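You operate a simulated robot arm through the tools that you are given. There is no shell and no other tool.

You are at the controls of a simulated two-armed robot. One attempt, no reset.

JOB
Leak-test the plug named on the test card at the card's pressure, then turn the dial to zero.
Fine: leave the plug latched in the tester.

The check looks at the end state, three seconds after you hand in, the way a careful person would. Anything else that was tipped, shoved, dropped, spilled or broken makes it a failure.

ROBOT AND FRAMES
Two 7-joint arms with fingered hands on one trunk that stands fixed in place. Base frame: the origin is at the foot of the trunk, x ahead of it, y to its left, z up; the work surface is at about z = 0.9. Readings come in m, degrees, newtons and seconds.
The left shoulder is at [0.042, 0.174, 1.121], the right one opposite. With the tool pointing down near the work surface each hand reaches from about 0.3 to 0.72 m from the base axis, measured 20 degrees to its own side. Payload 3.8 kg a hand.
Tool frame (each hand has its own): the origin (TCP) lies between the finger pads and is the grasp point; the fingertips stand 0.026 m ahead of it; z points along the fingers, y is the line along which they close. The gripper opens to 0.132 m; its body begins 0.073 m behind the TCP. The gripper is a hand of 3 fingers: y runs from the thumb to the fingers, the wrist lies at [0, 0, -0.224] in the tool frame.
Orientation is told as [roll, pitch, yaw] about the base's x, y, z axes, in that order, counted from this pose: with the fingers straight down and closing along the base's y, the tool's x points along the base's -x, its y along +y and its z along -z.

CONTROLS
- The arms move only by the tool send_rows. It takes "left_targets", "right_targets" or both (then of equal length, played together; a hand with none holds still); each is a list of rows, each a list of 6 numbers: the shift along the base's x, y, z in units of 200 mm (1.0 is 200 mm), then the turn, a rotation vector about the base's x, y, z in units of 120 degrees (1.0 is 120 degrees). In form: [[tx, ty, tz, wx, wy, wz], ...]. A call has 1 to 20 rows; each row is the pose to reach, as a shift and turn from the pose commanded when the call began. A call with a number of a shift or a turn outside -1 to 1 is refused whole. A row lasts 0.2 s, in which the tool goes at most 0.05 m and 8.6 degrees; a call with a longer step from one row to the next is refused whole. Where a pose cannot be reached the arm comes as near as it can. A force on the tool above 60 N (or 10 N above the force at the start of the call, whichever is more), or a blocked arm, ends the call early, and 0.2 s more pass. In this call time passes only in rows, and 0.2 s behind the last. It gives the time, the measured TCP pose, the force on the tool (base axes), the opening and the grip force at its end, in the units of the frame above (readings bear some noise), with the torque about the TCP (base axes, N m) and any sound that the robot's microphone picked up, and new pictures: "show" is both (left out), scene, wrist or none (wrist: the cameras of the hands that moved).
- Cameras (640 x 400 px; columns grow to the right, rows downward): "scene" is now at [0.1551, -0.0493, 1.0725]; the picture's right is [-0.67, -0.74, 0.00], its down [0.29, -0.26, -0.92] and it looks along [0.69, -0.62, 0.39] (base axes); focal length 214 px, centre (320, 200). "left" rides on the left gripper at [-0.062, 0.003, -0.092] in its tool frame; the picture's right is [-0.05, -1.00, 0.00], its down [0.83, -0.04, -0.56] and it looks along [0.55, -0.03, 0.83] (tool axes); focal length 230 px, centre (320, 200). "right" rides on the right gripper at [0.062, 0.003, -0.092] in its tool frame; the picture's right is [-0.05, 1.00, 0.00], its down [-0.83, -0.04, -0.56] and it looks along [-0.55, -0.03, 0.83] (tool axes); focal length 230 px, centre (320, 200). There is no depth. A picture from a camera that has moved, and an enlarged one, comes with that camera's place and axes in the base frame and with its lens.
- move_column(by): moves the trunk up (or, below 0, down) by that many m; the arms and the scene camera ride with it, the base frame stays. It gives what a move gives, with no picture.
- finger_targets(finger1, finger2, thumb_bend, hand): sets how far each is bent, from 0 (flat) to 100 (curled in); at 30 the hand is open as for a grip, at 70 the pads meet at the TCP. One left out holds its place. A second passes; each finger stops where it meets its share of the squeeze, and holds until it gets a number again. It is the only way to open and close the hand. It gives what a move gives, with no picture; readings hold the bend of each and the force on the fingers (four entries, about 0 where the hand has none), thumb and palm.
- pan_tilt(pan, tilt): turns the head with the scene camera to pan (to the left, within 60 degrees either way) and tilt (down, from -29 to 69), counted from straight ahead of the robot (the tilt from the chest, where the trunk bows). It gives what a move gives, and a new picture of the scene camera.
- enlarge(camera, box): a new picture of the part [left, top, right, bottom] of that camera's present view, enlarged. No time passes.
- job_done(): hands the job in; it is judged then, once.

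Places have to be worked out from the pictures, the camera data and where the tool is seen. Open the grippers and draw the arms clear of the work before you hand the job in, unless the task says otherwise.

The tools are called after "Emit:" as a command line: name --argument value ..., lists and objects as JSON in quotes. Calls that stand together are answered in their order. send_rows: Moves the arms, as the interface text tells. Its arguments: {"type":"object","properties":{"left_targets":{"type":"array","items":{"type":"array","items":{"type":"number"}}},"right_targets":{"type":"array","items":{"type":"array","items":{"type":"number"}}},"show":{"type":"string","enum":["both","scene","wrist","none"]}},"required":[]} The other tools are called the same way: move_column (by) moves the trunk up or down; finger_targets (finger1, finger2, thumb_bend, hand) moves the fingers one by one; pan_tilt (pan, tilt) turns the head that bears the scene camera; enlarge (camera, box) takes an enlarged picture of a part of a camera's view; job_done () hands the job in.

At the start:

```text
time: 0.0
left_tool_pos: [0.3717, -0.0215, 1.2887]
left_ee_rot: [0.0, 0.0, 0.1]
left_contact_force: [0.2, -0.4, -0.1]
left_torque: [0.0, -0.03, 0.01]
left_grip_width: 0.132
left_gripper_force: 0.0
left_shape: jaw
left_bend: [30.0, 30.0, 30.0]
left_finger forces: [0.1, 0.0, 0.0, 0.1, 0.0, 0.1]
right_tool_pos: [0.2695, -0.3473, 1.2379]
right_ee_rot: [0.0, -0.2, 0.0]
right_contact_force: [-0.1, -0.1, -0.3]
right_torque: [0.03, -0.01, -0.02]
right_grip_width: 0.1318
right_gripper_force: 0.1
right_shape: jaw
right_bend: [30.0, 30.0, 30.0]
right_finger forces: [0.0, 0.0, 0.0, 0.1, 0.0, 0.0]
trunk travel left (down, up): [-0.425, 0.057]
head pan, tilt (commanded): [-41.9, -22.9]
```

scene: 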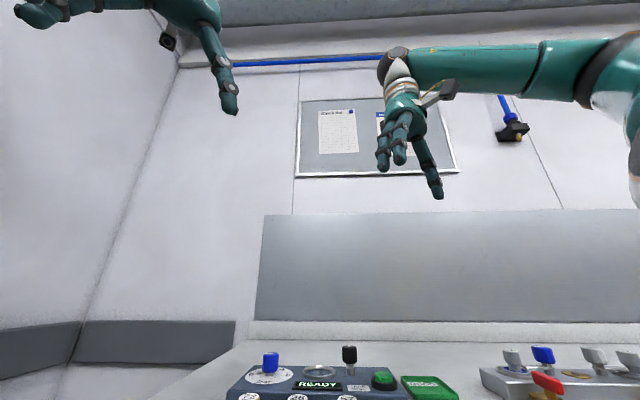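
right: 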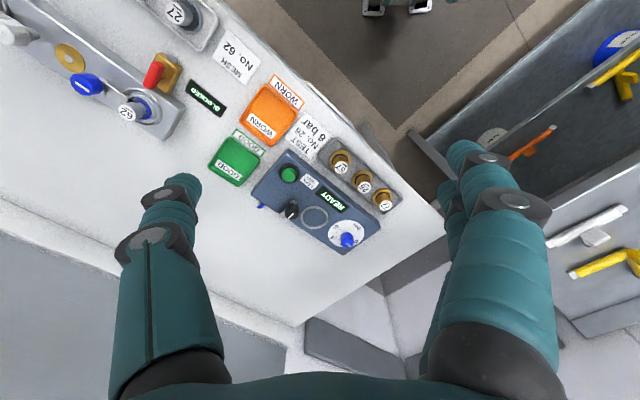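
left: 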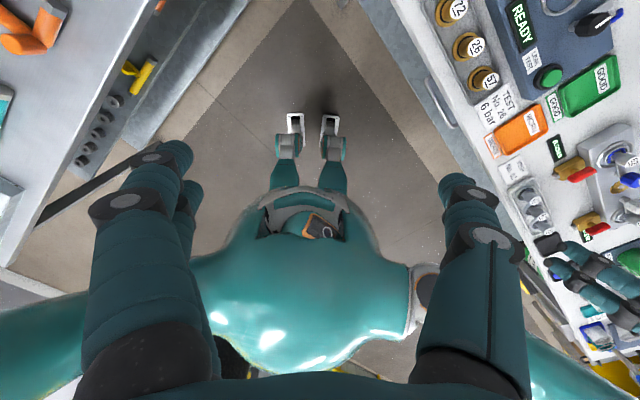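

The wrist pictures show a tester (blue box with READY display, dial, socket, lever) and three plugs in a tray, with a test card. I'll tilt the head down to see the work surface.

Emit:
pan_tilt --pan -42 --tilt 35

Emit:
enlarge --camera "right" --box '[190, 60, 420, 260]'

Emit:
enlarge --camera "left" --box '[420, 0, 640, 180]'

```text
time: 1.3
left_tool_pos: [0.3705, -0.0217, 1.2881]
left_ee_rot: [-0.1, 0.0, 0.1]
left_contact_force: [0.6, -0.1, -0.7]
left_torque: [-0.02, -0.02, 0.04]
left_grip_width: 0.1319
left_gripper_force: 0.1
left_shape: jaw
left_bend: [30.0, 30.0, 30.0]
left_finger forces: [0.0, 0.1, 0.0, 0.0, 0.0, 0.1]
right_tool_pos: [0.2709, -0.3467, 1.2401]
right_ee_rot: [0.0, -0.1, 0.0]
right_contact_force: [0.3, 0.4, 0.3]
right_torque: [0.04, -0.01, -0.01]
right_grip_width: 0.1319
right_gripper_force: 0.1
right_shape: jaw
right_bend: [30.0, 30.0, 30.0]
right_finger forces: [0.0, 0.0, 0.0, 0.0, 0.0, 0.1]
trunk travel left (down, up): [-0.425, 0.057]
head pan, tilt (commanded): [-42.0, 35.0]
camera scene: at [0.1661, -0.0593, 0.9834], right [-0.67, -0.74, 0.0], down [-0.43, 0.38, -0.82], along [0.61, -0.55, -0.57], focal length 214 px, centre (320, 200)
```

scene: 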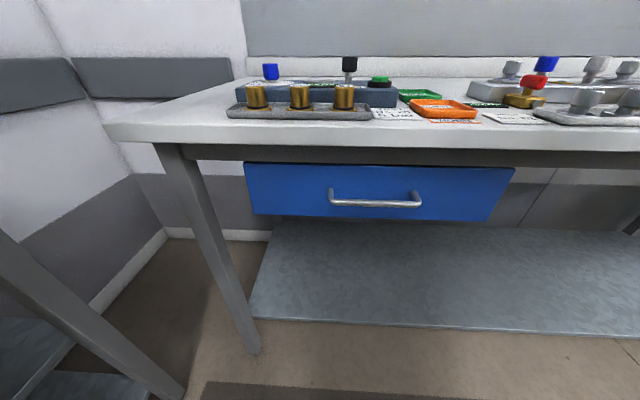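

```text
2.00 times, centred on (305, 160) of right
camera zoom: at [0.2076, -0.3426, 1.3288], right [0.05, 1.0, 0.0], down [0.83, -0.04, 0.56], along [0.56, -0.03, -0.83], focal length 460 px, centre (350, 280)
```

zoom: 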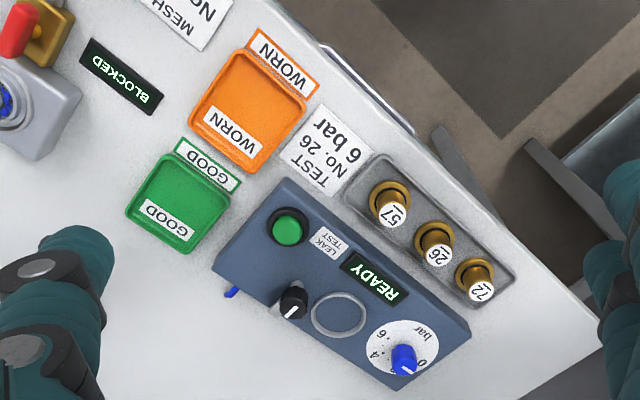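

```text
2.22 times, centred on (530, 90) of left
camera zoom: at [0.4327, -0.0189, 1.3801], right [0.05, -1.0, 0.0], down [-0.83, -0.04, 0.56], along [-0.55, -0.03, -0.83], focal length 511 px, centre (-147, 444)
```

zoom: 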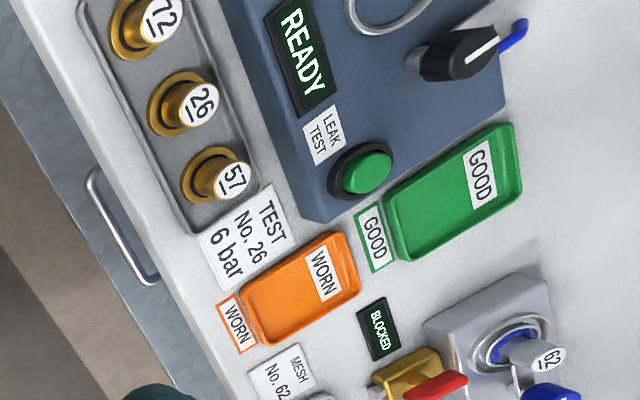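

The card reads "TEST No. 26, 6 bar"; plug 26 is the middle of the three. I'll look closer at the tester from the scene camera.

Emit:
enlarge --camera "scene" --box '[220, 50, 460, 140]'

Emit:
enlarge --camera "right" --box '[245, 140, 405, 260]'

```text
2.67 times, centred on (340, 95) of scene
camera zoom: at [0.1661, -0.0593, 0.9834], right [-0.67, -0.74, 0.0], down [-0.43, 0.38, -0.82], along [0.61, -0.55, -0.57], focal length 572 px, centre (267, 480)
```

zoom: 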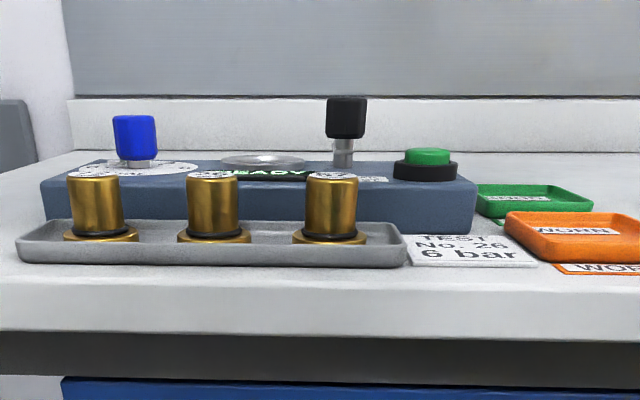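

```text
3.33 times, centred on (325, 200) of right
camera zoom: at [0.2076, -0.3426, 1.3288], right [0.05, 1.0, 0.0], down [0.83, -0.04, 0.56], along [0.56, -0.03, -0.83], focal length 767 px, centre (303, 200)
```

zoom: 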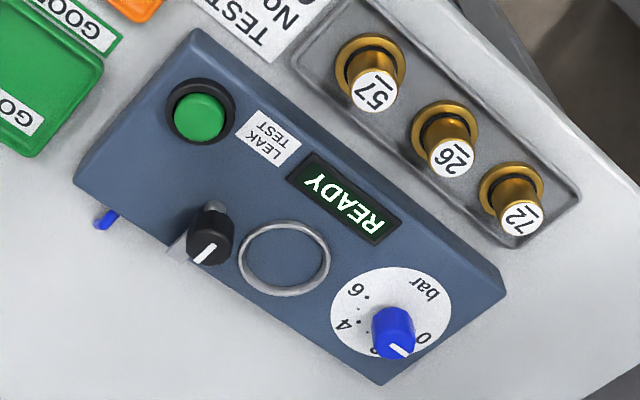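

Triangulating from both wrist views: plug 26 top at about (0.445,-0.267,0.943), socket ring (0.513,-0.370,0.938), button (0.409,-0.412,0.942), black knob top (0.479,-0.413,0.976), blue dial about (0.56,-0.30). I'll bring the right hand's camera above the tester, turned square to the bench, for a better look.

Emit:
send_rows --right_targets '[[0.11, 0.05, -0.11, 0, 0, -0.058], [0.22, 0.1, -0.22, 0, 0, -0.117], [0.33, 0.15, -0.33, 0, 0, -0.175], [0.44, 0.2, -0.44, 0, 0, -0.233], [0.55, 0.25, -0.55, 0, 0, -0.292], [0.665, 0.3, -0.66, 0, 0, -0.35]]' --show "both"

```text
time: 2.7
left_tool_pos: [0.3729, -0.0209, 1.2882]
left_ee_rot: [-0.1, 0.1, 0.1]
left_contact_force: [0.0, -0.9, 0.0]
left_torque: [0.02, 0.0, -0.01]
left_grip_width: 0.1319
left_gripper_force: 0.1
left_shape: jaw
left_bend: [30.0, 30.0, 30.0]
left_finger forces: [0.1, 0.0, 0.0, 0.1, 0.0, 0.0]
right_tool_pos: [0.4065, -0.2863, 1.105]
right_ee_rot: [0.0, 0.0, -42.1]
right_contact_force: [-0.3, 0.1, -0.1]
right_torque: [0.0, 0.05, -0.01]
right_grip_width: 0.1317
right_gripper_force: 0.0
right_shape: jaw
right_bend: [30.0, 30.0, 30.0]
right_finger forces: [0.1, 0.0, 0.0, 0.0, 0.0, 0.1]
trunk travel left (down, up): [-0.425, 0.057]
head pan, tilt (commanded): [-42.0, 35.0]
camera scene: at [0.1667, -0.0593, 0.9832], right [-0.67, -0.74, 0.0], down [-0.43, 0.38, -0.82], along [0.61, -0.55, -0.57], focal length 214 px, centre (320, 200)
camera right: at [0.3617, -0.2429, 1.1955], right [0.71, 0.71, 0.0], down [0.59, -0.59, 0.56], along [0.39, -0.39, -0.83], focal length 230 px, centre (320, 200)
```

scene: 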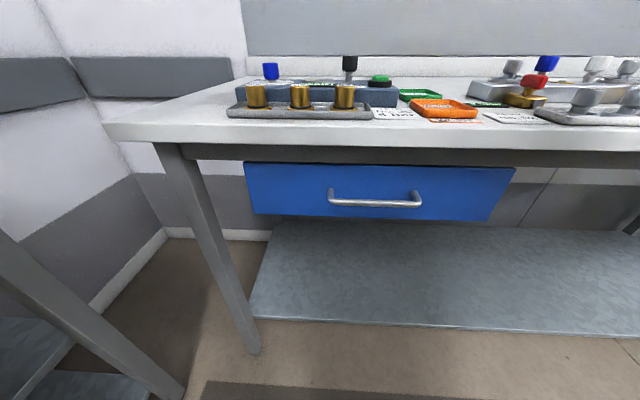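
right: 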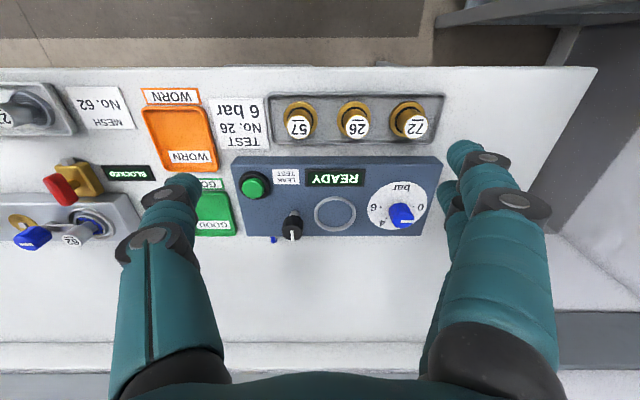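

This gives a square-on view: the bench's long axis runs along about (0.71,0.71). I'll enlarge the tester.

Emit:
enlarge --camera "right" --box '[220, 90, 460, 250]'

Emit:
enlarge --camera "right" --box '[350, 160, 450, 240]'

Emit:
enlarge --camera "right" --box '[230, 160, 370, 250]'

Emit:
enlarge --camera "right" --box '[0, 80, 240, 260]'

```text
2.50 times, centred on (340, 170) of right
camera zoom: at [0.3617, -0.2429, 1.1955], right [0.71, 0.71, 0.0], down [0.59, -0.59, 0.56], along [0.39, -0.39, -0.83], focal length 575 px, centre (270, 275)
```

zoom: 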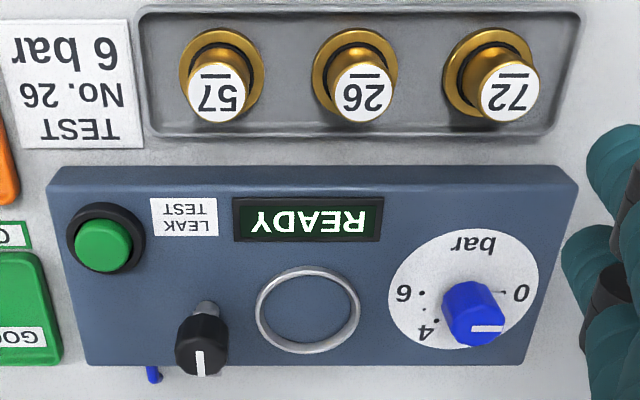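

```text
5.00 times, centred on (400, 200) of right
camera zoom: at [0.3617, -0.2429, 1.1955], right [0.71, 0.71, 0.0], down [0.59, -0.59, 0.56], along [0.39, -0.39, -0.83], focal length 1150 px, centre (-80, 200)
```

zoom: 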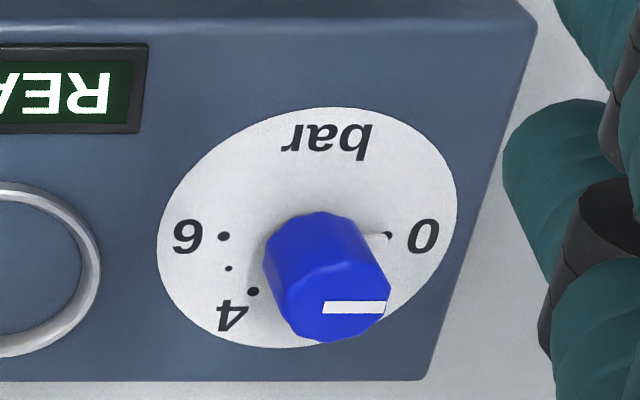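

```text
4.44 times, centred on (300, 205) of right
camera zoom: at [0.3617, -0.2429, 1.1955], right [0.71, 0.71, 0.0], down [0.59, -0.59, 0.56], along [0.39, -0.39, -0.83], focal length 1022 px, centre (409, 178)
```

zoom: 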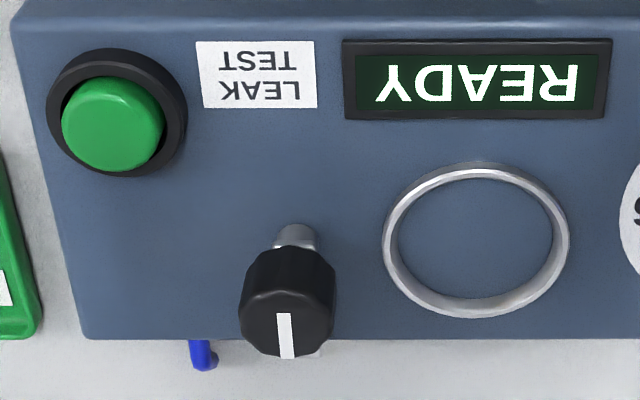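

```text
2.22 times, centred on (120, 170) of right
camera zoom: at [0.3617, -0.2429, 1.1955], right [0.71, 0.71, 0.0], down [0.59, -0.59, 0.56], along [0.39, -0.39, -0.83], focal length 511 px, centre (764, 267)
```

zoom: 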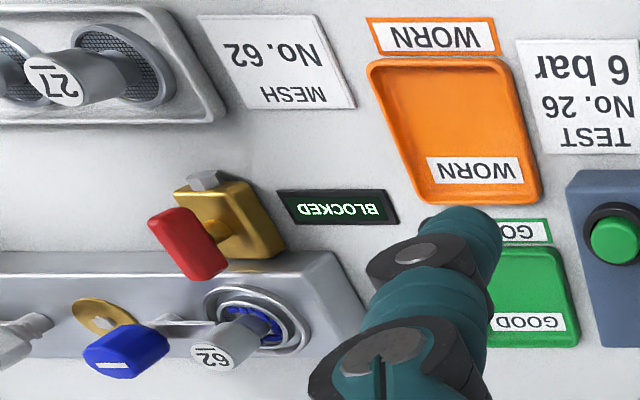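

Dial is at 0 with 6 diametrically opposite (180° clockwise from above); the black knob next to the socket looks like the latch. I'll bring the right hand over plug 26 with the fingers closing across the tray (yaw +45), staying high.

Emit:
send_rows --right_targets '[[0.016, 0.009, -0.023, 0, 0, 0.06], [0.032, 0.018, -0.046, 0, 0, 0.12], [0.048, 0.027, -0.07, 0, 0, 0.18], [0.064, 0.036, -0.093, 0, 0, 0.24], [0.08, 0.045, -0.117, 0, 0, 0.3], [0.097, 0.055, -0.14, 0, 0, 0.36], [0.113, 0.064, -0.163, 0, 0, 0.42], [0.13, 0.073, -0.187, 0, 0, 0.48], [0.146, 0.082, -0.21, 0, 0, 0.54], [0.162, 0.091, -0.233, 0, 0, 0.6], [0.178, 0.1, -0.256, 0, 0, 0.66], [0.195, 0.11, -0.28, 0, 0, 0.725]]' --show "both"

```text
time: 5.3
left_tool_pos: [0.3718, -0.0223, 1.2871]
left_ee_rot: [-0.1, 0.0, 0.1]
left_contact_force: [0.1, 0.3, -0.4]
left_torque: [0.0, 0.0, 0.01]
left_grip_width: 0.1319
left_gripper_force: 0.0
left_shape: jaw
left_bend: [30.0, 30.0, 30.0]
left_finger forces: [0.0, 0.0, 0.0, 0.1, 0.1, 0.1]
right_tool_pos: [0.4425, -0.2653, 1.0499]
right_ee_rot: [-0.1, -0.2, 45.2]
right_contact_force: [-0.2, -0.6, 0.3]
right_torque: [-0.05, 0.01, -0.02]
right_grip_width: 0.132
right_gripper_force: 0.1
right_shape: jaw
right_bend: [30.0, 30.0, 30.0]
right_finger forces: [0.0, 0.1, 0.0, 0.0, 0.1, 0.0]
trunk travel left (down, up): [-0.425, 0.057]
head pan, tilt (commanded): [-42.0, 35.0]
camera scene: at [0.1661, -0.0593, 0.9833], right [-0.67, -0.74, 0.0], down [-0.43, 0.38, -0.82], along [0.61, -0.55, -0.57], focal length 214 px, centre (320, 200)
camera right: at [0.3962, -0.3046, 1.1404], right [-0.67, 0.74, 0.0], down [0.62, 0.56, 0.56], along [0.41, 0.37, -0.83], focal length 230 px, centre (320, 200)
```

scene: 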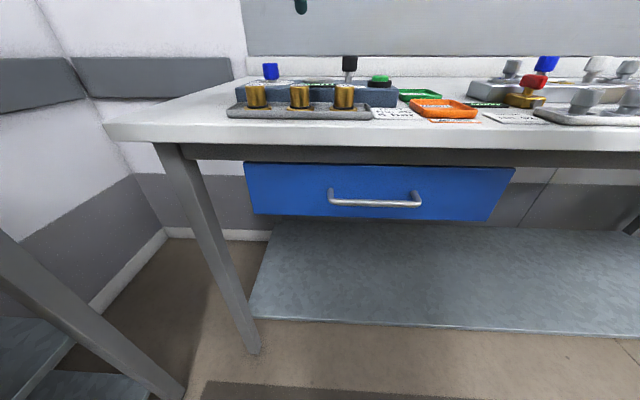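
right: 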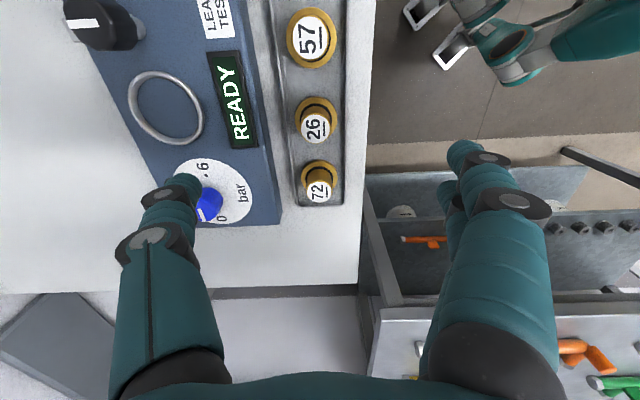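

The hand sits above plug 26 as intended. I'll pre-shape the fingers (thumb close in, since it has to fit between plug and tester) and tilt the head to watch the hand.

Emit:
finger_targets --hand "right" --finger1 52 --finger2 52 --thumb_bend 58

Emit:
pan_tilt --pan -42 --tilt 8

Emit:
enlarge --camera "right" --box '[120, 0, 520, 250]'

```text
time: 6.3
left_tool_pos: [0.3705, -0.021, 1.2879]
left_ee_rot: [-0.1, 0.1, 0.0]
left_contact_force: [0.3, 0.5, 0.7]
left_torque: [0.03, 0.02, 0.02]
left_grip_width: 0.1319
left_gripper_force: 0.0
left_shape: jaw
left_bend: [30.0, 30.0, 30.0]
left_finger forces: [0.0, 0.0, 0.0, 0.0, 0.0, 0.0]
right_tool_pos: [0.4426, -0.2649, 1.05]
right_ee_rot: [0.1, -0.1, 45.0]
right_contact_force: [-0.3, -0.1, -0.7]
right_torque: [0.0, 0.01, 0.0]
right_grip_width: 0.0535
right_gripper_force: 0.0
right_shape: fingers
right_bend: [52.0, 52.0, 57.0]
right_finger forces: [0.1, 0.1, 0.0, 0.1, 0.0, 0.0]
trunk travel left (down, up): [-0.425, 0.057]
head pan, tilt (commanded): [-42.0, 35.0]
```

```text
time: 7.2
left_tool_pos: [0.3711, -0.0217, 1.2884]
left_ee_rot: [-0.2, 0.0, 0.1]
left_contact_force: [-0.4, 0.5, -0.6]
left_torque: [-0.02, 0.0, -0.03]
left_grip_width: 0.1319
left_gripper_force: 0.0
left_shape: jaw
left_bend: [30.0, 30.0, 30.0]
left_finger forces: [0.1, 0.1, 0.1, 0.1, 0.1, 0.0]
right_tool_pos: [0.4431, -0.2649, 1.0496]
right_ee_rot: [0.0, -0.1, 45.0]
right_contact_force: [-0.2, 0.3, 0.0]
right_torque: [-0.01, 0.02, 0.02]
right_grip_width: 0.0535
right_gripper_force: 0.0
right_shape: fingers
right_bend: [52.0, 52.0, 57.0]
right_finger forces: [0.1, 0.1, 0.0, 0.0, 0.0, 0.0]
trunk travel left (down, up): [-0.425, 0.057]
head pan, tilt (commanded): [-42.0, 8.0]
camera scene: at [0.1694, -0.0623, 1.0266], right [-0.67, -0.74, 0.0], down [-0.1, 0.09, -0.99], along [0.74, -0.66, -0.14], focal length 214 px, centre (320, 200)
```

scene: 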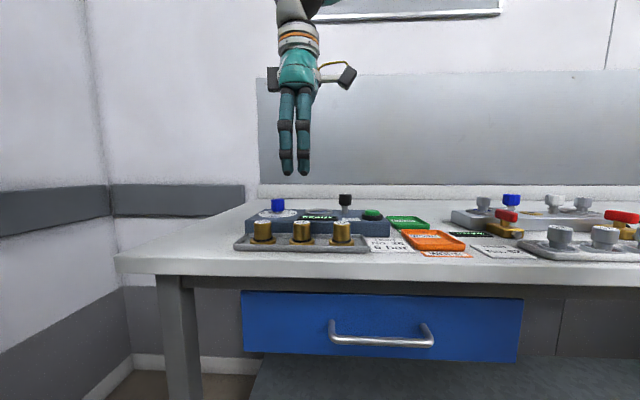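

```text
1.60 times, centred on (320, 125) of right
camera zoom: at [0.3958, -0.3046, 1.1405], right [-0.67, 0.74, 0.0], down [0.62, 0.56, 0.56], along [0.41, 0.37, -0.83], focal length 368 px, centre (320, 320)
```

zoom: 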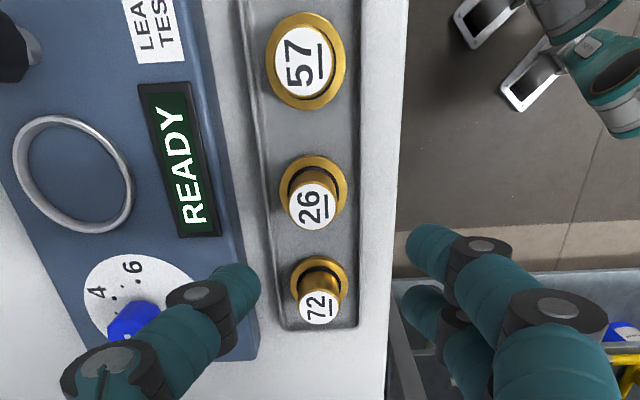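

Two fingers are ~27 mm apart; a diagonal closing direction (yaw 0) gives the best clearance to both the neighbour plugs and the tester face. I'll turn to yaw 0 above plug 26 and narrow the fingers.

Emit:
send_rows --right_targets '[[0, 0, -0.02, 0, 0, -0.06], [0, 0, -0.04, 0, 0, -0.12], [0, -0.005, -0.06, 0, 0, -0.18], [0, -0.005, -0.08, 0, 0, -0.24], [0, -0.005, -0.1, 0, 0, -0.3], [0, -0.005, -0.125, 0, 0, -0.375]]' --show "none"

Emit:
finger_targets --hand "right" --finger1 56 --finger2 56 --thumb_bend 56

Emit:
enlarge --camera "right" --box '[160, 50, 480, 250]'

Emit:
enlarge --camera "scene" --box '[220, 100, 420, 260]'

```text
refused: row 6 steps farther than a row can; nothing moved
```

```text
time: 8.2
left_tool_pos: [0.3711, -0.0218, 1.2882]
left_ee_rot: [-0.1, 0.0, 0.1]
left_contact_force: [0.9, -0.4, 0.0]
left_torque: [0.0, -0.01, -0.04]
left_grip_width: 0.1319
left_gripper_force: 0.0
left_shape: jaw
left_bend: [30.0, 30.0, 30.0]
left_finger forces: [0.0, 0.0, 0.1, 0.1, 0.0, 0.0]
right_tool_pos: [0.4429, -0.2639, 1.0496]
right_ee_rot: [-0.1, 0.0, 45.1]
right_contact_force: [0.0, 0.2, -0.7]
right_torque: [0.03, 0.0, 0.03]
right_grip_width: 0.0478
right_gripper_force: 0.1
right_shape: fingers
right_bend: [56.0, 56.0, 56.0]
right_finger forces: [0.0, 0.0, 0.0, 0.0, 0.0, 0.0]
trunk travel left (down, up): [-0.425, 0.057]
head pan, tilt (commanded): [-42.0, 8.0]
```

```text
2.00 times, centred on (320, 150) of right
camera zoom: at [0.3958, -0.3045, 1.1405], right [-0.67, 0.74, 0.0], down [0.62, 0.56, 0.56], along [0.41, 0.37, -0.83], focal length 460 px, centre (320, 300)
```

zoom: 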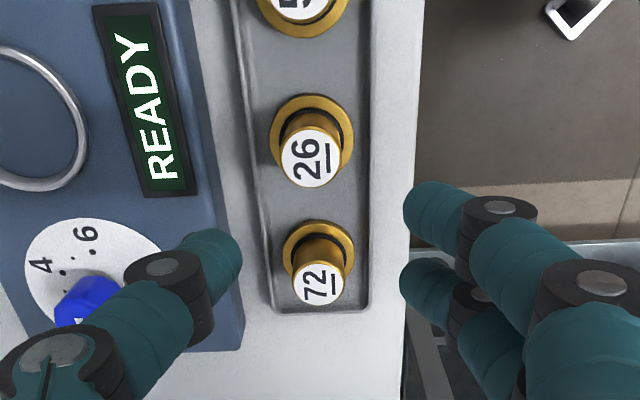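

```text
2.50 times, centred on (320, 180) of scene
camera zoom: at [0.1694, -0.0623, 1.0267], right [-0.67, -0.74, 0.0], down [-0.1, 0.09, -0.99], along [0.74, -0.66, -0.14], focal length 536 px, centre (320, 250)
```

zoom: 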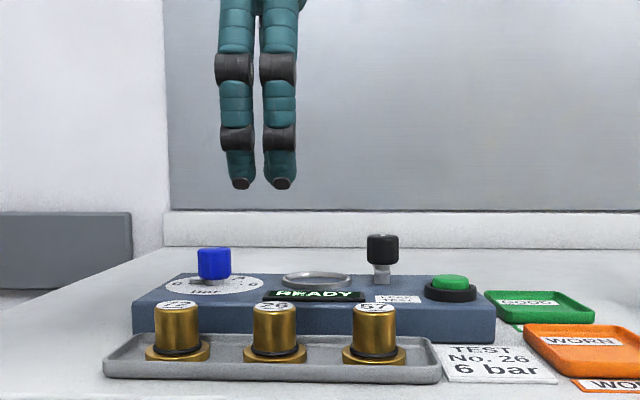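

Only the turn was refused (last step too large); the fingers are now at 48 mm opening. I'll resend the turn in smaller steps and refine the plug estimate to about (0.441,-0.268).

Emit:
send_rows --right_targets '[[0, 0, -0.02, 0, 0, -0.054], [-0.002, -0.003, -0.04, 0, 0, -0.108], [-0.004, -0.005, -0.06, 0, 0, -0.162], [-0.006, -0.008, -0.08, 0, 0, -0.216], [-0.008, -0.01, -0.1, 0, 0, -0.27], [-0.01, -0.013, -0.125, 0, 0, -0.324], [-0.01, -0.015, -0.15, 0, 0, -0.375]]' --show "both"

Emit:
enlarge --camera "right" --box '[160, 50, 480, 250]'

Emit:
enlarge --camera "scene" --box '[220, 130, 380, 260]'

```text
time: 9.8
left_tool_pos: [0.3708, -0.0223, 1.2883]
left_ee_rot: [-0.1, 0.0, 0.1]
left_contact_force: [0.3, -0.3, -0.4]
left_torque: [0.0, -0.01, -0.02]
left_grip_width: 0.1319
left_gripper_force: 0.1
left_shape: jaw
left_bend: [30.0, 30.0, 30.0]
left_finger forces: [0.0, 0.1, 0.0, 0.1, 0.0, 0.0]
right_tool_pos: [0.4401, -0.2689, 1.0191]
right_ee_rot: [0.0, -0.2, -0.1]
right_contact_force: [-0.1, 0.0, 0.5]
right_torque: [-0.01, -0.01, 0.05]
right_grip_width: 0.048
right_gripper_force: 0.1
right_shape: fingers
right_bend: [56.0, 56.0, 56.0]
right_finger forces: [0.0, 0.0, 0.0, 0.0, 0.1, 0.1]
trunk travel left (down, up): [-0.425, 0.057]
head pan, tilt (commanded): [-42.0, 8.0]
camera scene: at [0.1695, -0.0623, 1.0267], right [-0.67, -0.74, 0.0], down [-0.1, 0.09, -0.99], along [0.74, -0.66, -0.14], focal length 214 px, centre (320, 200)
camera right: at [0.3775, -0.2639, 1.1097], right [0.05, 1.0, 0.0], down [0.83, -0.04, 0.56], along [0.56, -0.03, -0.83], focal length 230 px, centre (320, 200)
```

scene: 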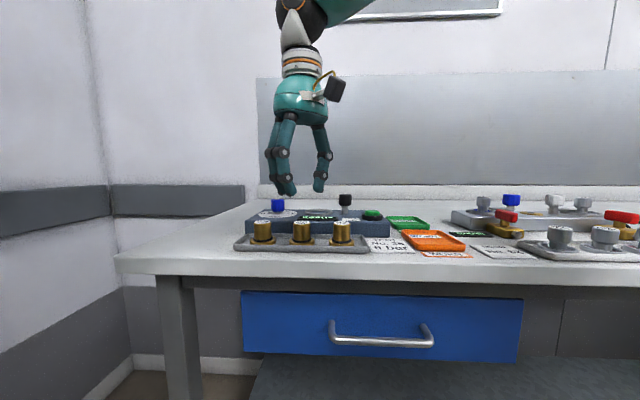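
right: 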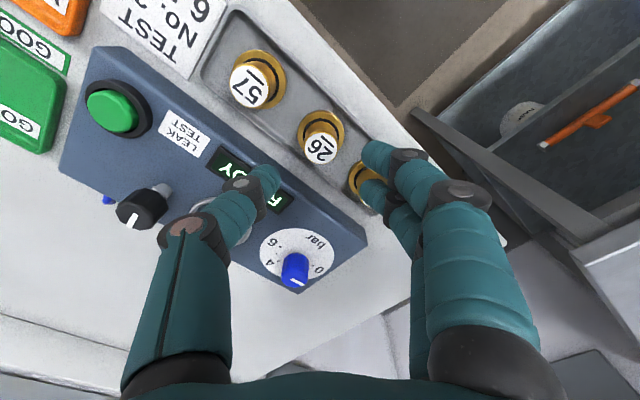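

```text
2.00 times, centred on (320, 150) of right
camera zoom: at [0.3775, -0.2639, 1.1097], right [0.05, 1.0, 0.0], down [0.83, -0.04, 0.56], along [0.56, -0.03, -0.83], focal length 460 px, centre (320, 300)
```

zoom: 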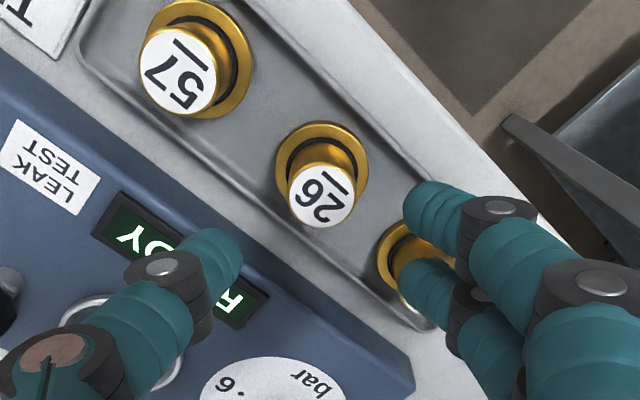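

```text
3.08 times, centred on (300, 195) of scene
camera zoom: at [0.1695, -0.0623, 1.0267], right [-0.67, -0.74, 0.0], down [-0.1, 0.09, -0.99], along [0.74, -0.66, -0.14], focal length 660 px, centre (382, 215)
```

zoom: 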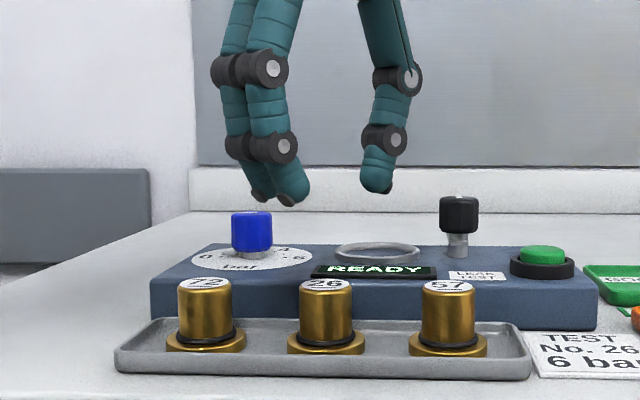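

Plug 26 is centred between thumb and fingers from both views. I'll descend to tips ≈ 0.925 with small steps and check before closing.

Emit:
send_rows --right_targets '[[0.003, 0.003, -0.08, 0, 0, 0], [0.005, 0.005, -0.16, 0, 0, 0], [0.005, 0.005, -0.22, 0, 0, 0], [0.005, 0.005, -0.28, 0, 0, 0], [0.005, 0.005, -0.34, 0, 0, 0]]' --show "wrist"

Emit:
enlarge --camera "scene" --box '[230, 150, 390, 270]'

Emit:
enlarge --camera "right" --box '[220, 120, 420, 245]'

```text
time: 11.0
left_tool_pos: [0.3709, -0.0213, 1.2891]
left_ee_rot: [-0.1, 0.0, 0.2]
left_contact_force: [-0.1, 0.2, 0.1]
left_torque: [0.01, -0.01, 0.0]
left_grip_width: 0.132
left_gripper_force: 0.2
left_shape: jaw
left_bend: [30.0, 30.0, 30.0]
left_finger forces: [0.1, 0.0, 0.1, 0.0, 0.1, 0.0]
right_tool_pos: [0.441, -0.2655, 0.9521]
right_ee_rot: [0.1, -0.1, -0.1]
right_contact_force: [-1.0, -0.4, -0.1]
right_torque: [0.0, 0.02, -0.01]
right_grip_width: 0.0481
right_gripper_force: 0.1
right_shape: fingers
right_bend: [56.0, 56.0, 56.0]
right_finger forces: [0.0, 0.1, 0.0, 0.0, 0.1, 0.0]
trunk travel left (down, up): [-0.425, 0.057]
head pan, tilt (commanded): [-42.0, 8.0]
camera right: at [0.379, -0.2618, 1.0424], right [0.05, 1.0, 0.0], down [0.83, -0.04, 0.56], along [0.56, -0.03, -0.83], focal length 230 px, centre (320, 200)
```

right: 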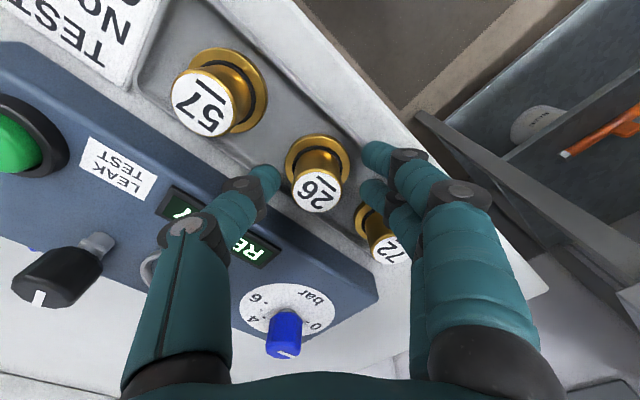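

```text
3.33 times, centred on (310, 210) of scene
camera zoom: at [0.1695, -0.0624, 1.0267], right [-0.67, -0.74, 0.0], down [-0.1, 0.09, -0.99], along [0.74, -0.66, -0.14], focal length 715 px, centre (353, 167)
```

zoom: 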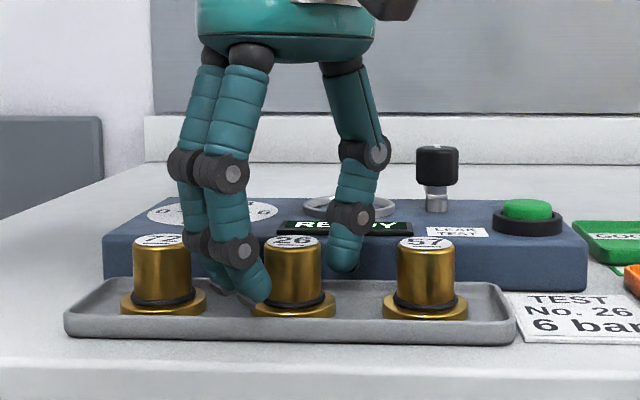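

```text
3.20 times, centred on (320, 182) of right
camera zoom: at [0.379, -0.2618, 1.0424], right [0.05, 1.0, 0.0], down [0.83, -0.04, 0.56], along [0.56, -0.03, -0.83], focal length 736 px, centre (320, 256)
```

zoom: 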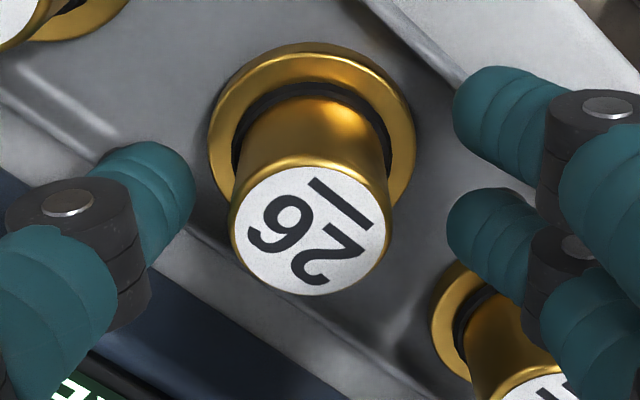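

Plug 26 is centred between the finger tips, tips about 18 mm below its top and clear of tester and neighbours. Closing the hand.

Emit:
finger_targets --hand "right" --finger1 72 --finger2 72 --thumb_bend 72

Emit:
enlarge --camera "right" --box '[220, 120, 420, 245]'

Emit:
enlarge --camera "scene" --box '[230, 150, 390, 270]'

```text
time: 12.0
left_tool_pos: [0.3721, -0.022, 1.2886]
left_ee_rot: [-0.1, 0.0, 0.1]
left_contact_force: [0.2, 0.4, 0.0]
left_torque: [0.02, 0.02, 0.01]
left_grip_width: 0.1321
left_gripper_force: 0.0
left_shape: jaw
left_bend: [30.0, 30.0, 30.0]
left_finger forces: [0.1, 0.0, 0.0, 0.0, 0.0, 0.0]
right_tool_pos: [0.4416, -0.2654, 0.9518]
right_ee_rot: [0.1, -0.1, 0.0]
right_contact_force: [0.7, 0.6, -0.1]
right_torque: [0.01, -0.01, -0.02]
right_grip_width: 0.0194
right_gripper_force: 11.8
right_shape: fingers
right_bend: [69.0, 66.0, 66.0]
right_finger forces: [4.5, 7.7, 0.0, 0.1, 11.9, 0.0]
trunk travel left (down, up): [-0.425, 0.057]
head pan, tilt (commanded): [-42.0, 8.0]
```

```text
3.20 times, centred on (320, 182) of right
camera zoom: at [0.3789, -0.2619, 1.0425], right [0.05, 1.0, 0.0], down [0.83, -0.04, 0.56], along [0.56, -0.03, -0.83], focal length 736 px, centre (320, 256)
```

zoom: 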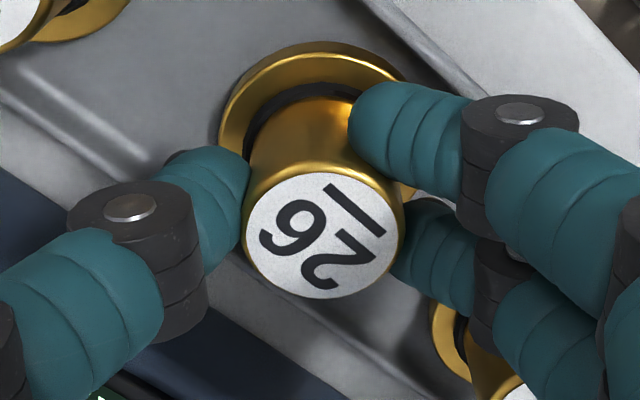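

```text
3.33 times, centred on (310, 210) of scene
camera zoom: at [0.1695, -0.0623, 1.0267], right [-0.67, -0.74, 0.0], down [-0.1, 0.09, -0.99], along [0.74, -0.66, -0.14], focal length 715 px, centre (353, 167)
```

zoom: 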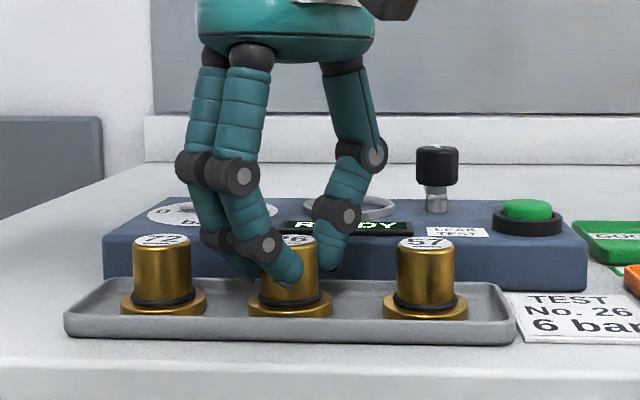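

The plug is held (≈12 N). I'll lift slowly and check that it comes along.

Emit:
send_rows --right_targets '[[0, 0, 0.04, 0, 0, 0], [0, 0, 0.1, 0, 0, 0], [0, 0, 0.18, 0, 0, 0], [0, 0, 0.26, 0, 0, 0], [0, 0, 0.34, 0, 0, 0], [0, 0, 0.42, 0, 0, 0]]' --show "both"

Emit:
enlarge --camera "scene" --box '[230, 130, 390, 250]'

Emit:
enlarge --camera "right" --box '[220, 120, 420, 245]'

```text
time: 13.4
left_tool_pos: [0.3713, -0.0212, 1.289]
left_ee_rot: [-0.1, -0.1, 0.0]
left_contact_force: [0.2, 0.6, 0.1]
left_torque: [-0.04, -0.02, 0.0]
left_grip_width: 0.132
left_gripper_force: 0.0
left_shape: jaw
left_bend: [30.0, 30.0, 30.0]
left_finger forces: [0.1, 0.1, 0.0, 0.0, 0.1, 0.1]
right_tool_pos: [0.4419, -0.2663, 1.0368]
right_ee_rot: [0.1, -0.2, 0.0]
right_contact_force: [0.3, 1.5, -2.7]
right_torque: [0.0, -0.01, 0.01]
right_grip_width: 0.0194
right_gripper_force: 12.0
right_shape: fingers
right_bend: [69.0, 66.0, 66.0]
right_finger forces: [4.5, 7.7, 0.1, 0.0, 11.9, 0.1]
trunk travel left (down, up): [-0.425, 0.057]
head pan, tilt (commanded): [-42.0, 8.0]
camera scene: at [0.1694, -0.0623, 1.0267], right [-0.67, -0.74, 0.0], down [-0.1, 0.09, -0.99], along [0.74, -0.66, -0.14], focal length 214 px, centre (320, 200)
camera right: at [0.3804, -0.2621, 1.1275], right [0.05, 1.0, 0.0], down [0.83, -0.04, 0.56], along [0.56, -0.03, -0.83], focal length 230 px, centre (320, 200)
```

scene: 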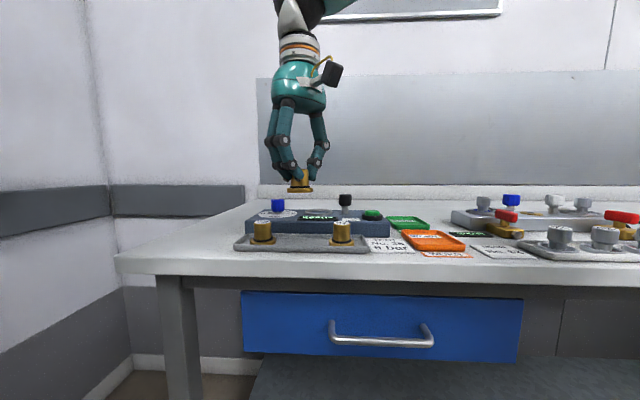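
right: 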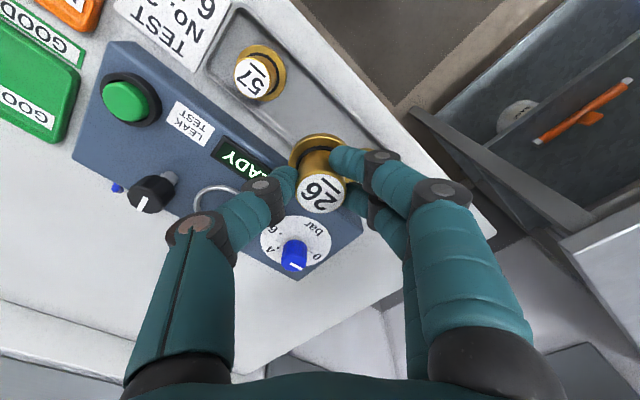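

```text
3.33 times, centred on (310, 190) of scene
camera zoom: at [0.1694, -0.0623, 1.0267], right [-0.67, -0.74, 0.0], down [-0.1, 0.09, -0.99], along [0.74, -0.66, -0.14], focal length 715 px, centre (353, 233)
```

zoom: 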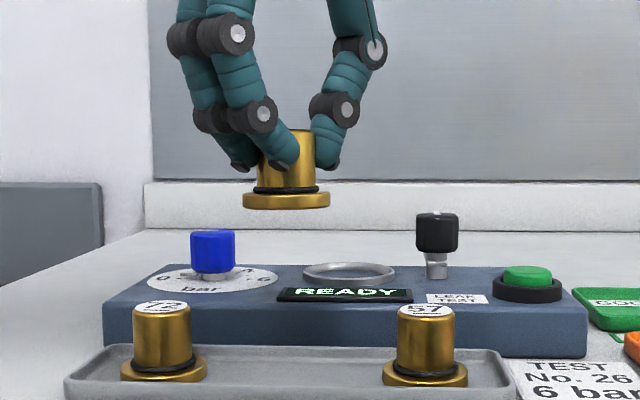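

```text
3.20 times, centred on (320, 182) of right
camera zoom: at [0.3804, -0.2621, 1.1275], right [0.05, 1.0, 0.0], down [0.83, -0.04, 0.56], along [0.56, -0.03, -0.83], focal length 736 px, centre (320, 256)
```

zoom: 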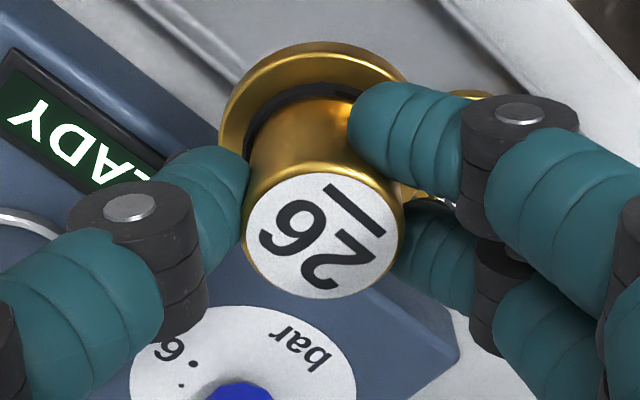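

The plug hangs upright and centred in the grip. Socket estimates average to (0.514,-0.369); I'll carry it above the socket with yaw +45, staying above the black knob.

Emit:
send_rows --right_targets '[[0.045, -0.066, 0, 0, 0, 0.047], [0.089, -0.131, 0, 0, 0, 0.094], [0.134, -0.197, 0, 0, 0, 0.141], [0.179, -0.262, 0, 0, 0, 0.188], [0.223, -0.328, 0, 0, 0, 0.234], [0.268, -0.394, 0, 0, 0, 0.281], [0.313, -0.459, 0, 0, 0, 0.328], [0.3575, -0.525, -0.02, 0, 0, 0.375]]' --show "both"

Emit:
enlarge --camera "scene" --box '[230, 130, 390, 250]'

Emit:
enlarge --camera "right" --box '[200, 80, 440, 240]'

```text
time: 15.2
left_tool_pos: [0.3718, -0.0234, 1.2881]
left_ee_rot: [-0.2, 0.1, 0.1]
left_contact_force: [-0.6, -0.5, -0.5]
left_torque: [0.04, 0.0, 0.02]
left_grip_width: 0.1318
left_gripper_force: 0.1
left_shape: jaw
left_bend: [30.0, 30.0, 30.0]
left_finger forces: [0.0, 0.0, 0.1, 0.0, 0.1, 0.1]
right_tool_pos: [0.5142, -0.3731, 1.0301]
right_ee_rot: [-0.1, -0.1, 45.2]
right_contact_force: [0.8, 0.2, -1.6]
right_torque: [0.02, 0.01, -0.02]
right_grip_width: 0.0193
right_gripper_force: 11.5
right_shape: fingers
right_bend: [69.0, 66.0, 66.0]
right_finger forces: [4.7, 7.8, 0.1, 0.0, 11.8, 0.0]
trunk travel left (down, up): [-0.425, 0.057]
head pan, tilt (commanded): [-42.0, 8.0]
camera scene: at [0.1697, -0.0626, 1.0266], right [-0.67, -0.74, 0.0], down [-0.1, 0.09, -0.99], along [0.74, -0.66, -0.14], focal length 214 px, centre (320, 200)
camera right: at [0.467, -0.4133, 1.1214], right [-0.67, 0.74, 0.0], down [0.62, 0.56, 0.56], along [0.41, 0.37, -0.83], focal length 230 px, centre (320, 200)
```

scene: 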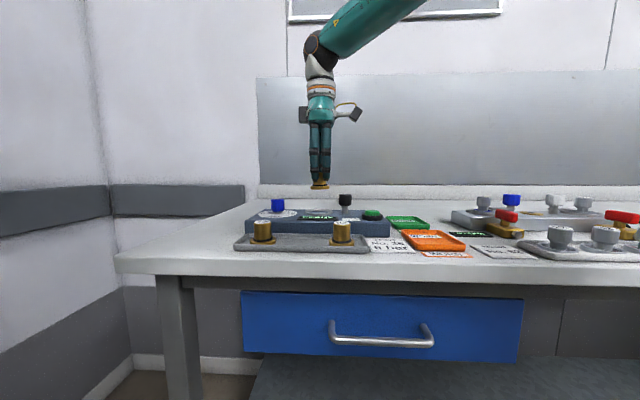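
right: 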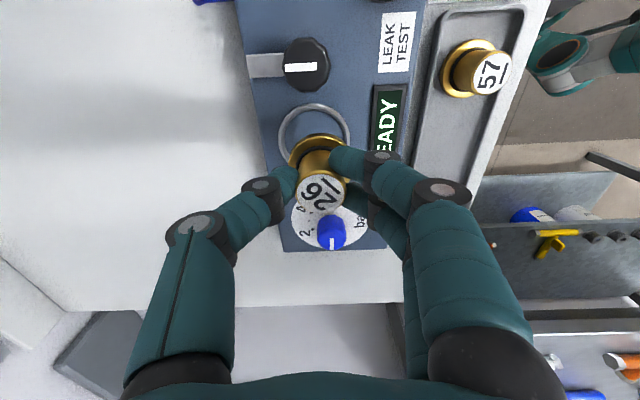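

```text
3.33 times, centred on (310, 190) of scene
camera zoom: at [0.1697, -0.0626, 1.0266], right [-0.67, -0.74, 0.0], down [-0.1, 0.09, -0.99], along [0.74, -0.66, -0.14], focal length 715 px, centre (353, 233)
```

zoom: 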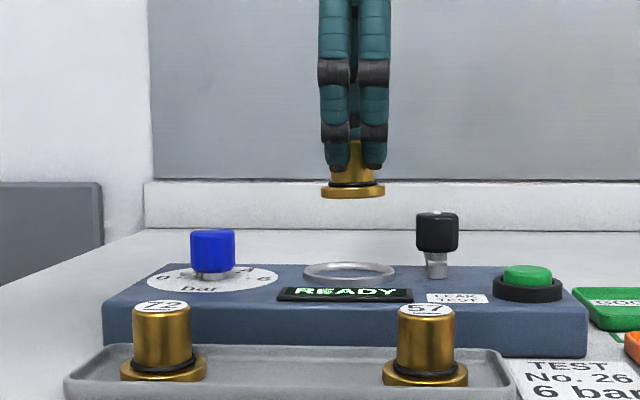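

```text
2.50 times, centred on (320, 160) of right
camera zoom: at [0.467, -0.4133, 1.1214], right [-0.67, 0.74, 0.0], down [0.62, 0.56, 0.56], along [0.41, 0.37, -0.83], focal length 575 px, centre (320, 300)
```

zoom: 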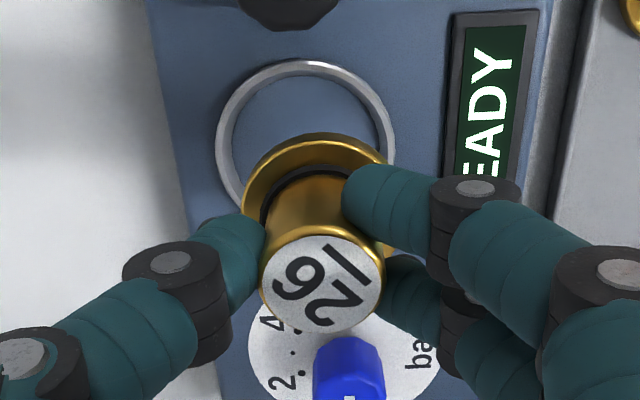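

The grey latch arm under the black knob points away (+f) and will swing +90° to the socket. By this picture the plug must shift about 5 mm away from the robot and 1 mm left to centre on the ring; I'll correct and lower to just above the ring.

Emit:
send_rows --right_targets '[[0.0225, -0.013, -0.04, 0, 0, 0], [0.0225, -0.013, -0.08, 0, 0, 0], [0.0225, -0.013, -0.12, 0, 0, 0], [0.0225, -0.013, -0.15, 0, 0, 0]]' --show "none"

Emit:
enlarge --camera "scene" --box '[250, 150, 370, 240]'

Emit:
enlarge --camera "right" --box '[220, 70, 420, 220]'

```text
time: 16.2
left_tool_pos: [0.3714, -0.0227, 1.289]
left_ee_rot: [-0.1, 0.0, 0.1]
left_contact_force: [1.6, -0.2, 0.0]
left_torque: [-0.01, 0.01, 0.03]
left_grip_width: 0.1318
left_gripper_force: 0.0
left_shape: jaw
left_bend: [30.0, 30.0, 30.0]
left_finger forces: [0.0, 0.1, 0.0, 0.1, 0.0, 0.0]
right_tool_pos: [0.5173, -0.3762, 1.0008]
right_ee_rot: [0.1, -0.1, 45.0]
right_contact_force: [-1.1, 0.7, -2.0]
right_torque: [-0.02, 0.04, -0.01]
right_grip_width: 0.0192
right_gripper_force: 12.1
right_shape: fingers
right_bend: [69.0, 66.0, 66.0]
right_finger forces: [4.6, 7.8, 0.0, 0.0, 11.8, 0.0]
trunk travel left (down, up): [-0.425, 0.057]
head pan, tilt (commanded): [-42.0, 8.0]
```

```text
4.44 times, centred on (310, 195) of scene
camera zoom: at [0.1695, -0.0624, 1.0267], right [-0.67, -0.74, 0.0], down [-0.1, 0.09, -0.99], along [0.74, -0.66, -0.14], focal length 953 px, centre (364, 222)
```

zoom: 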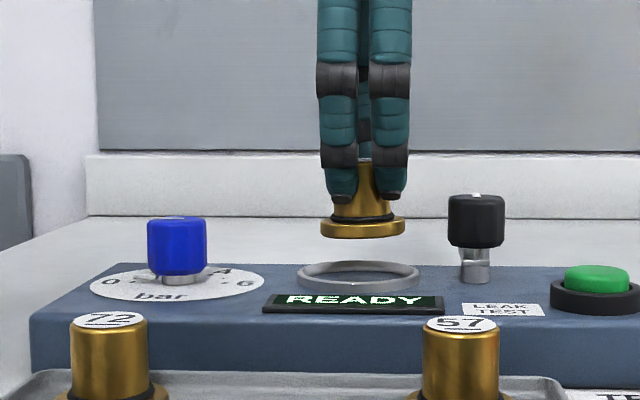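

```text
2.67 times, centred on (320, 145) of right
camera zoom: at [0.4702, -0.4154, 1.0915], right [-0.67, 0.74, 0.0], down [0.62, 0.56, 0.56], along [0.41, 0.37, -0.83], focal length 614 px, centre (320, 347)
```

zoom: 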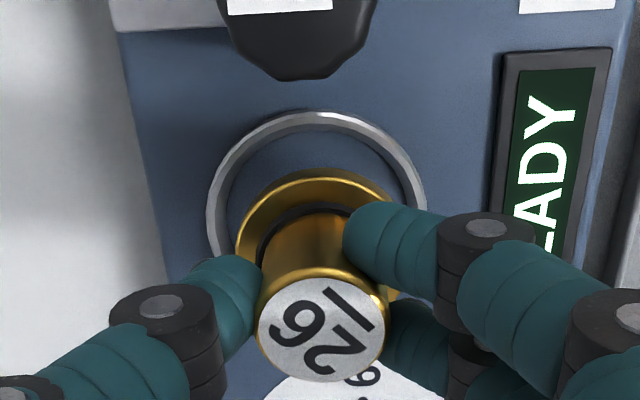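

Ring and plug are aligned within about 2 mm; I'll nudge +1.7 mm left and lower in small steps, watching the force.

Emit:
send_rows --right_targets '[[0.008, 0.004, -0.02, 0, 0, 0], [0.008, 0.004, -0.04, 0, 0, 0], [0.008, 0.004, -0.06, 0, 0, 0], [0.008, 0.004, -0.075, 0, 0, 0]]' --show "none"

Emit:
enlarge --camera "scene" --box '[250, 150, 370, 240]'

Emit:
enlarge --camera "right" --box '[220, 70, 420, 220]'

```text
time: 17.2
left_tool_pos: [0.3711, -0.0225, 1.2884]
left_ee_rot: [-0.1, 0.0, 0.1]
left_contact_force: [0.1, 0.3, -0.6]
left_torque: [0.01, -0.06, 0.01]
left_grip_width: 0.132
left_gripper_force: 0.0
left_shape: jaw
left_bend: [30.0, 30.0, 30.0]
left_finger forces: [0.0, 0.0, 0.1, 0.0, 0.0, 0.1]
right_tool_pos: [0.518, -0.3731, 0.986]
right_ee_rot: [0.0, -0.1, 44.9]
right_contact_force: [0.0, -0.6, -0.9]
right_torque: [0.01, -0.01, -0.01]
right_grip_width: 0.0193
right_gripper_force: 12.3
right_shape: fingers
right_bend: [69.0, 66.0, 66.0]
right_finger forces: [4.5, 7.8, 0.1, 0.0, 11.8, 0.0]
trunk travel left (down, up): [-0.425, 0.057]
head pan, tilt (commanded): [-42.0, 8.0]
```

```text
4.44 times, centred on (310, 195) of scene
camera zoom: at [0.1695, -0.0624, 1.0267], right [-0.67, -0.74, 0.0], down [-0.1, 0.09, -0.99], along [0.74, -0.66, -0.14], focal length 953 px, centre (364, 222)
```

zoom: 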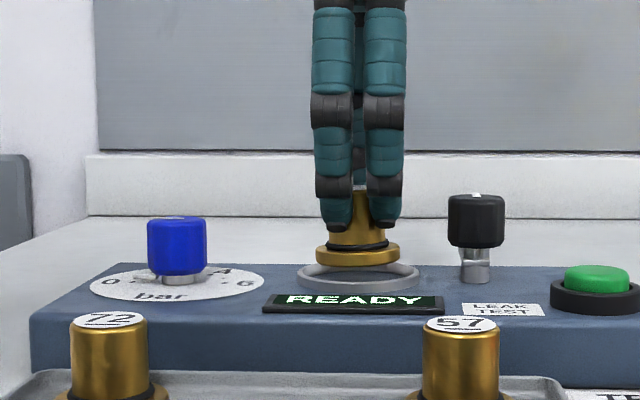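

```text
2.67 times, centred on (320, 145) of right
camera zoom: at [0.4722, -0.4139, 1.0778], right [-0.67, 0.74, 0.0], down [0.62, 0.56, 0.56], along [0.41, 0.37, -0.83], focal length 614 px, centre (320, 347)
```

zoom: 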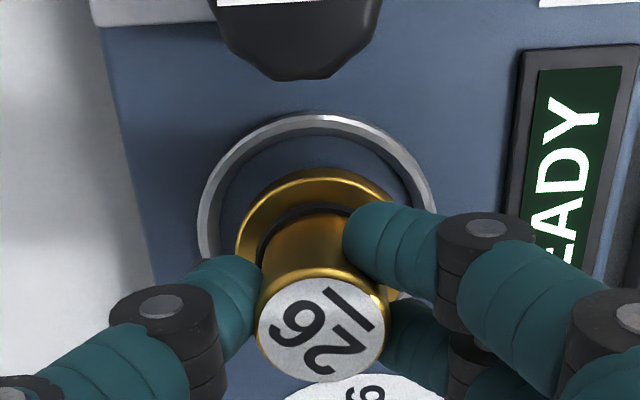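

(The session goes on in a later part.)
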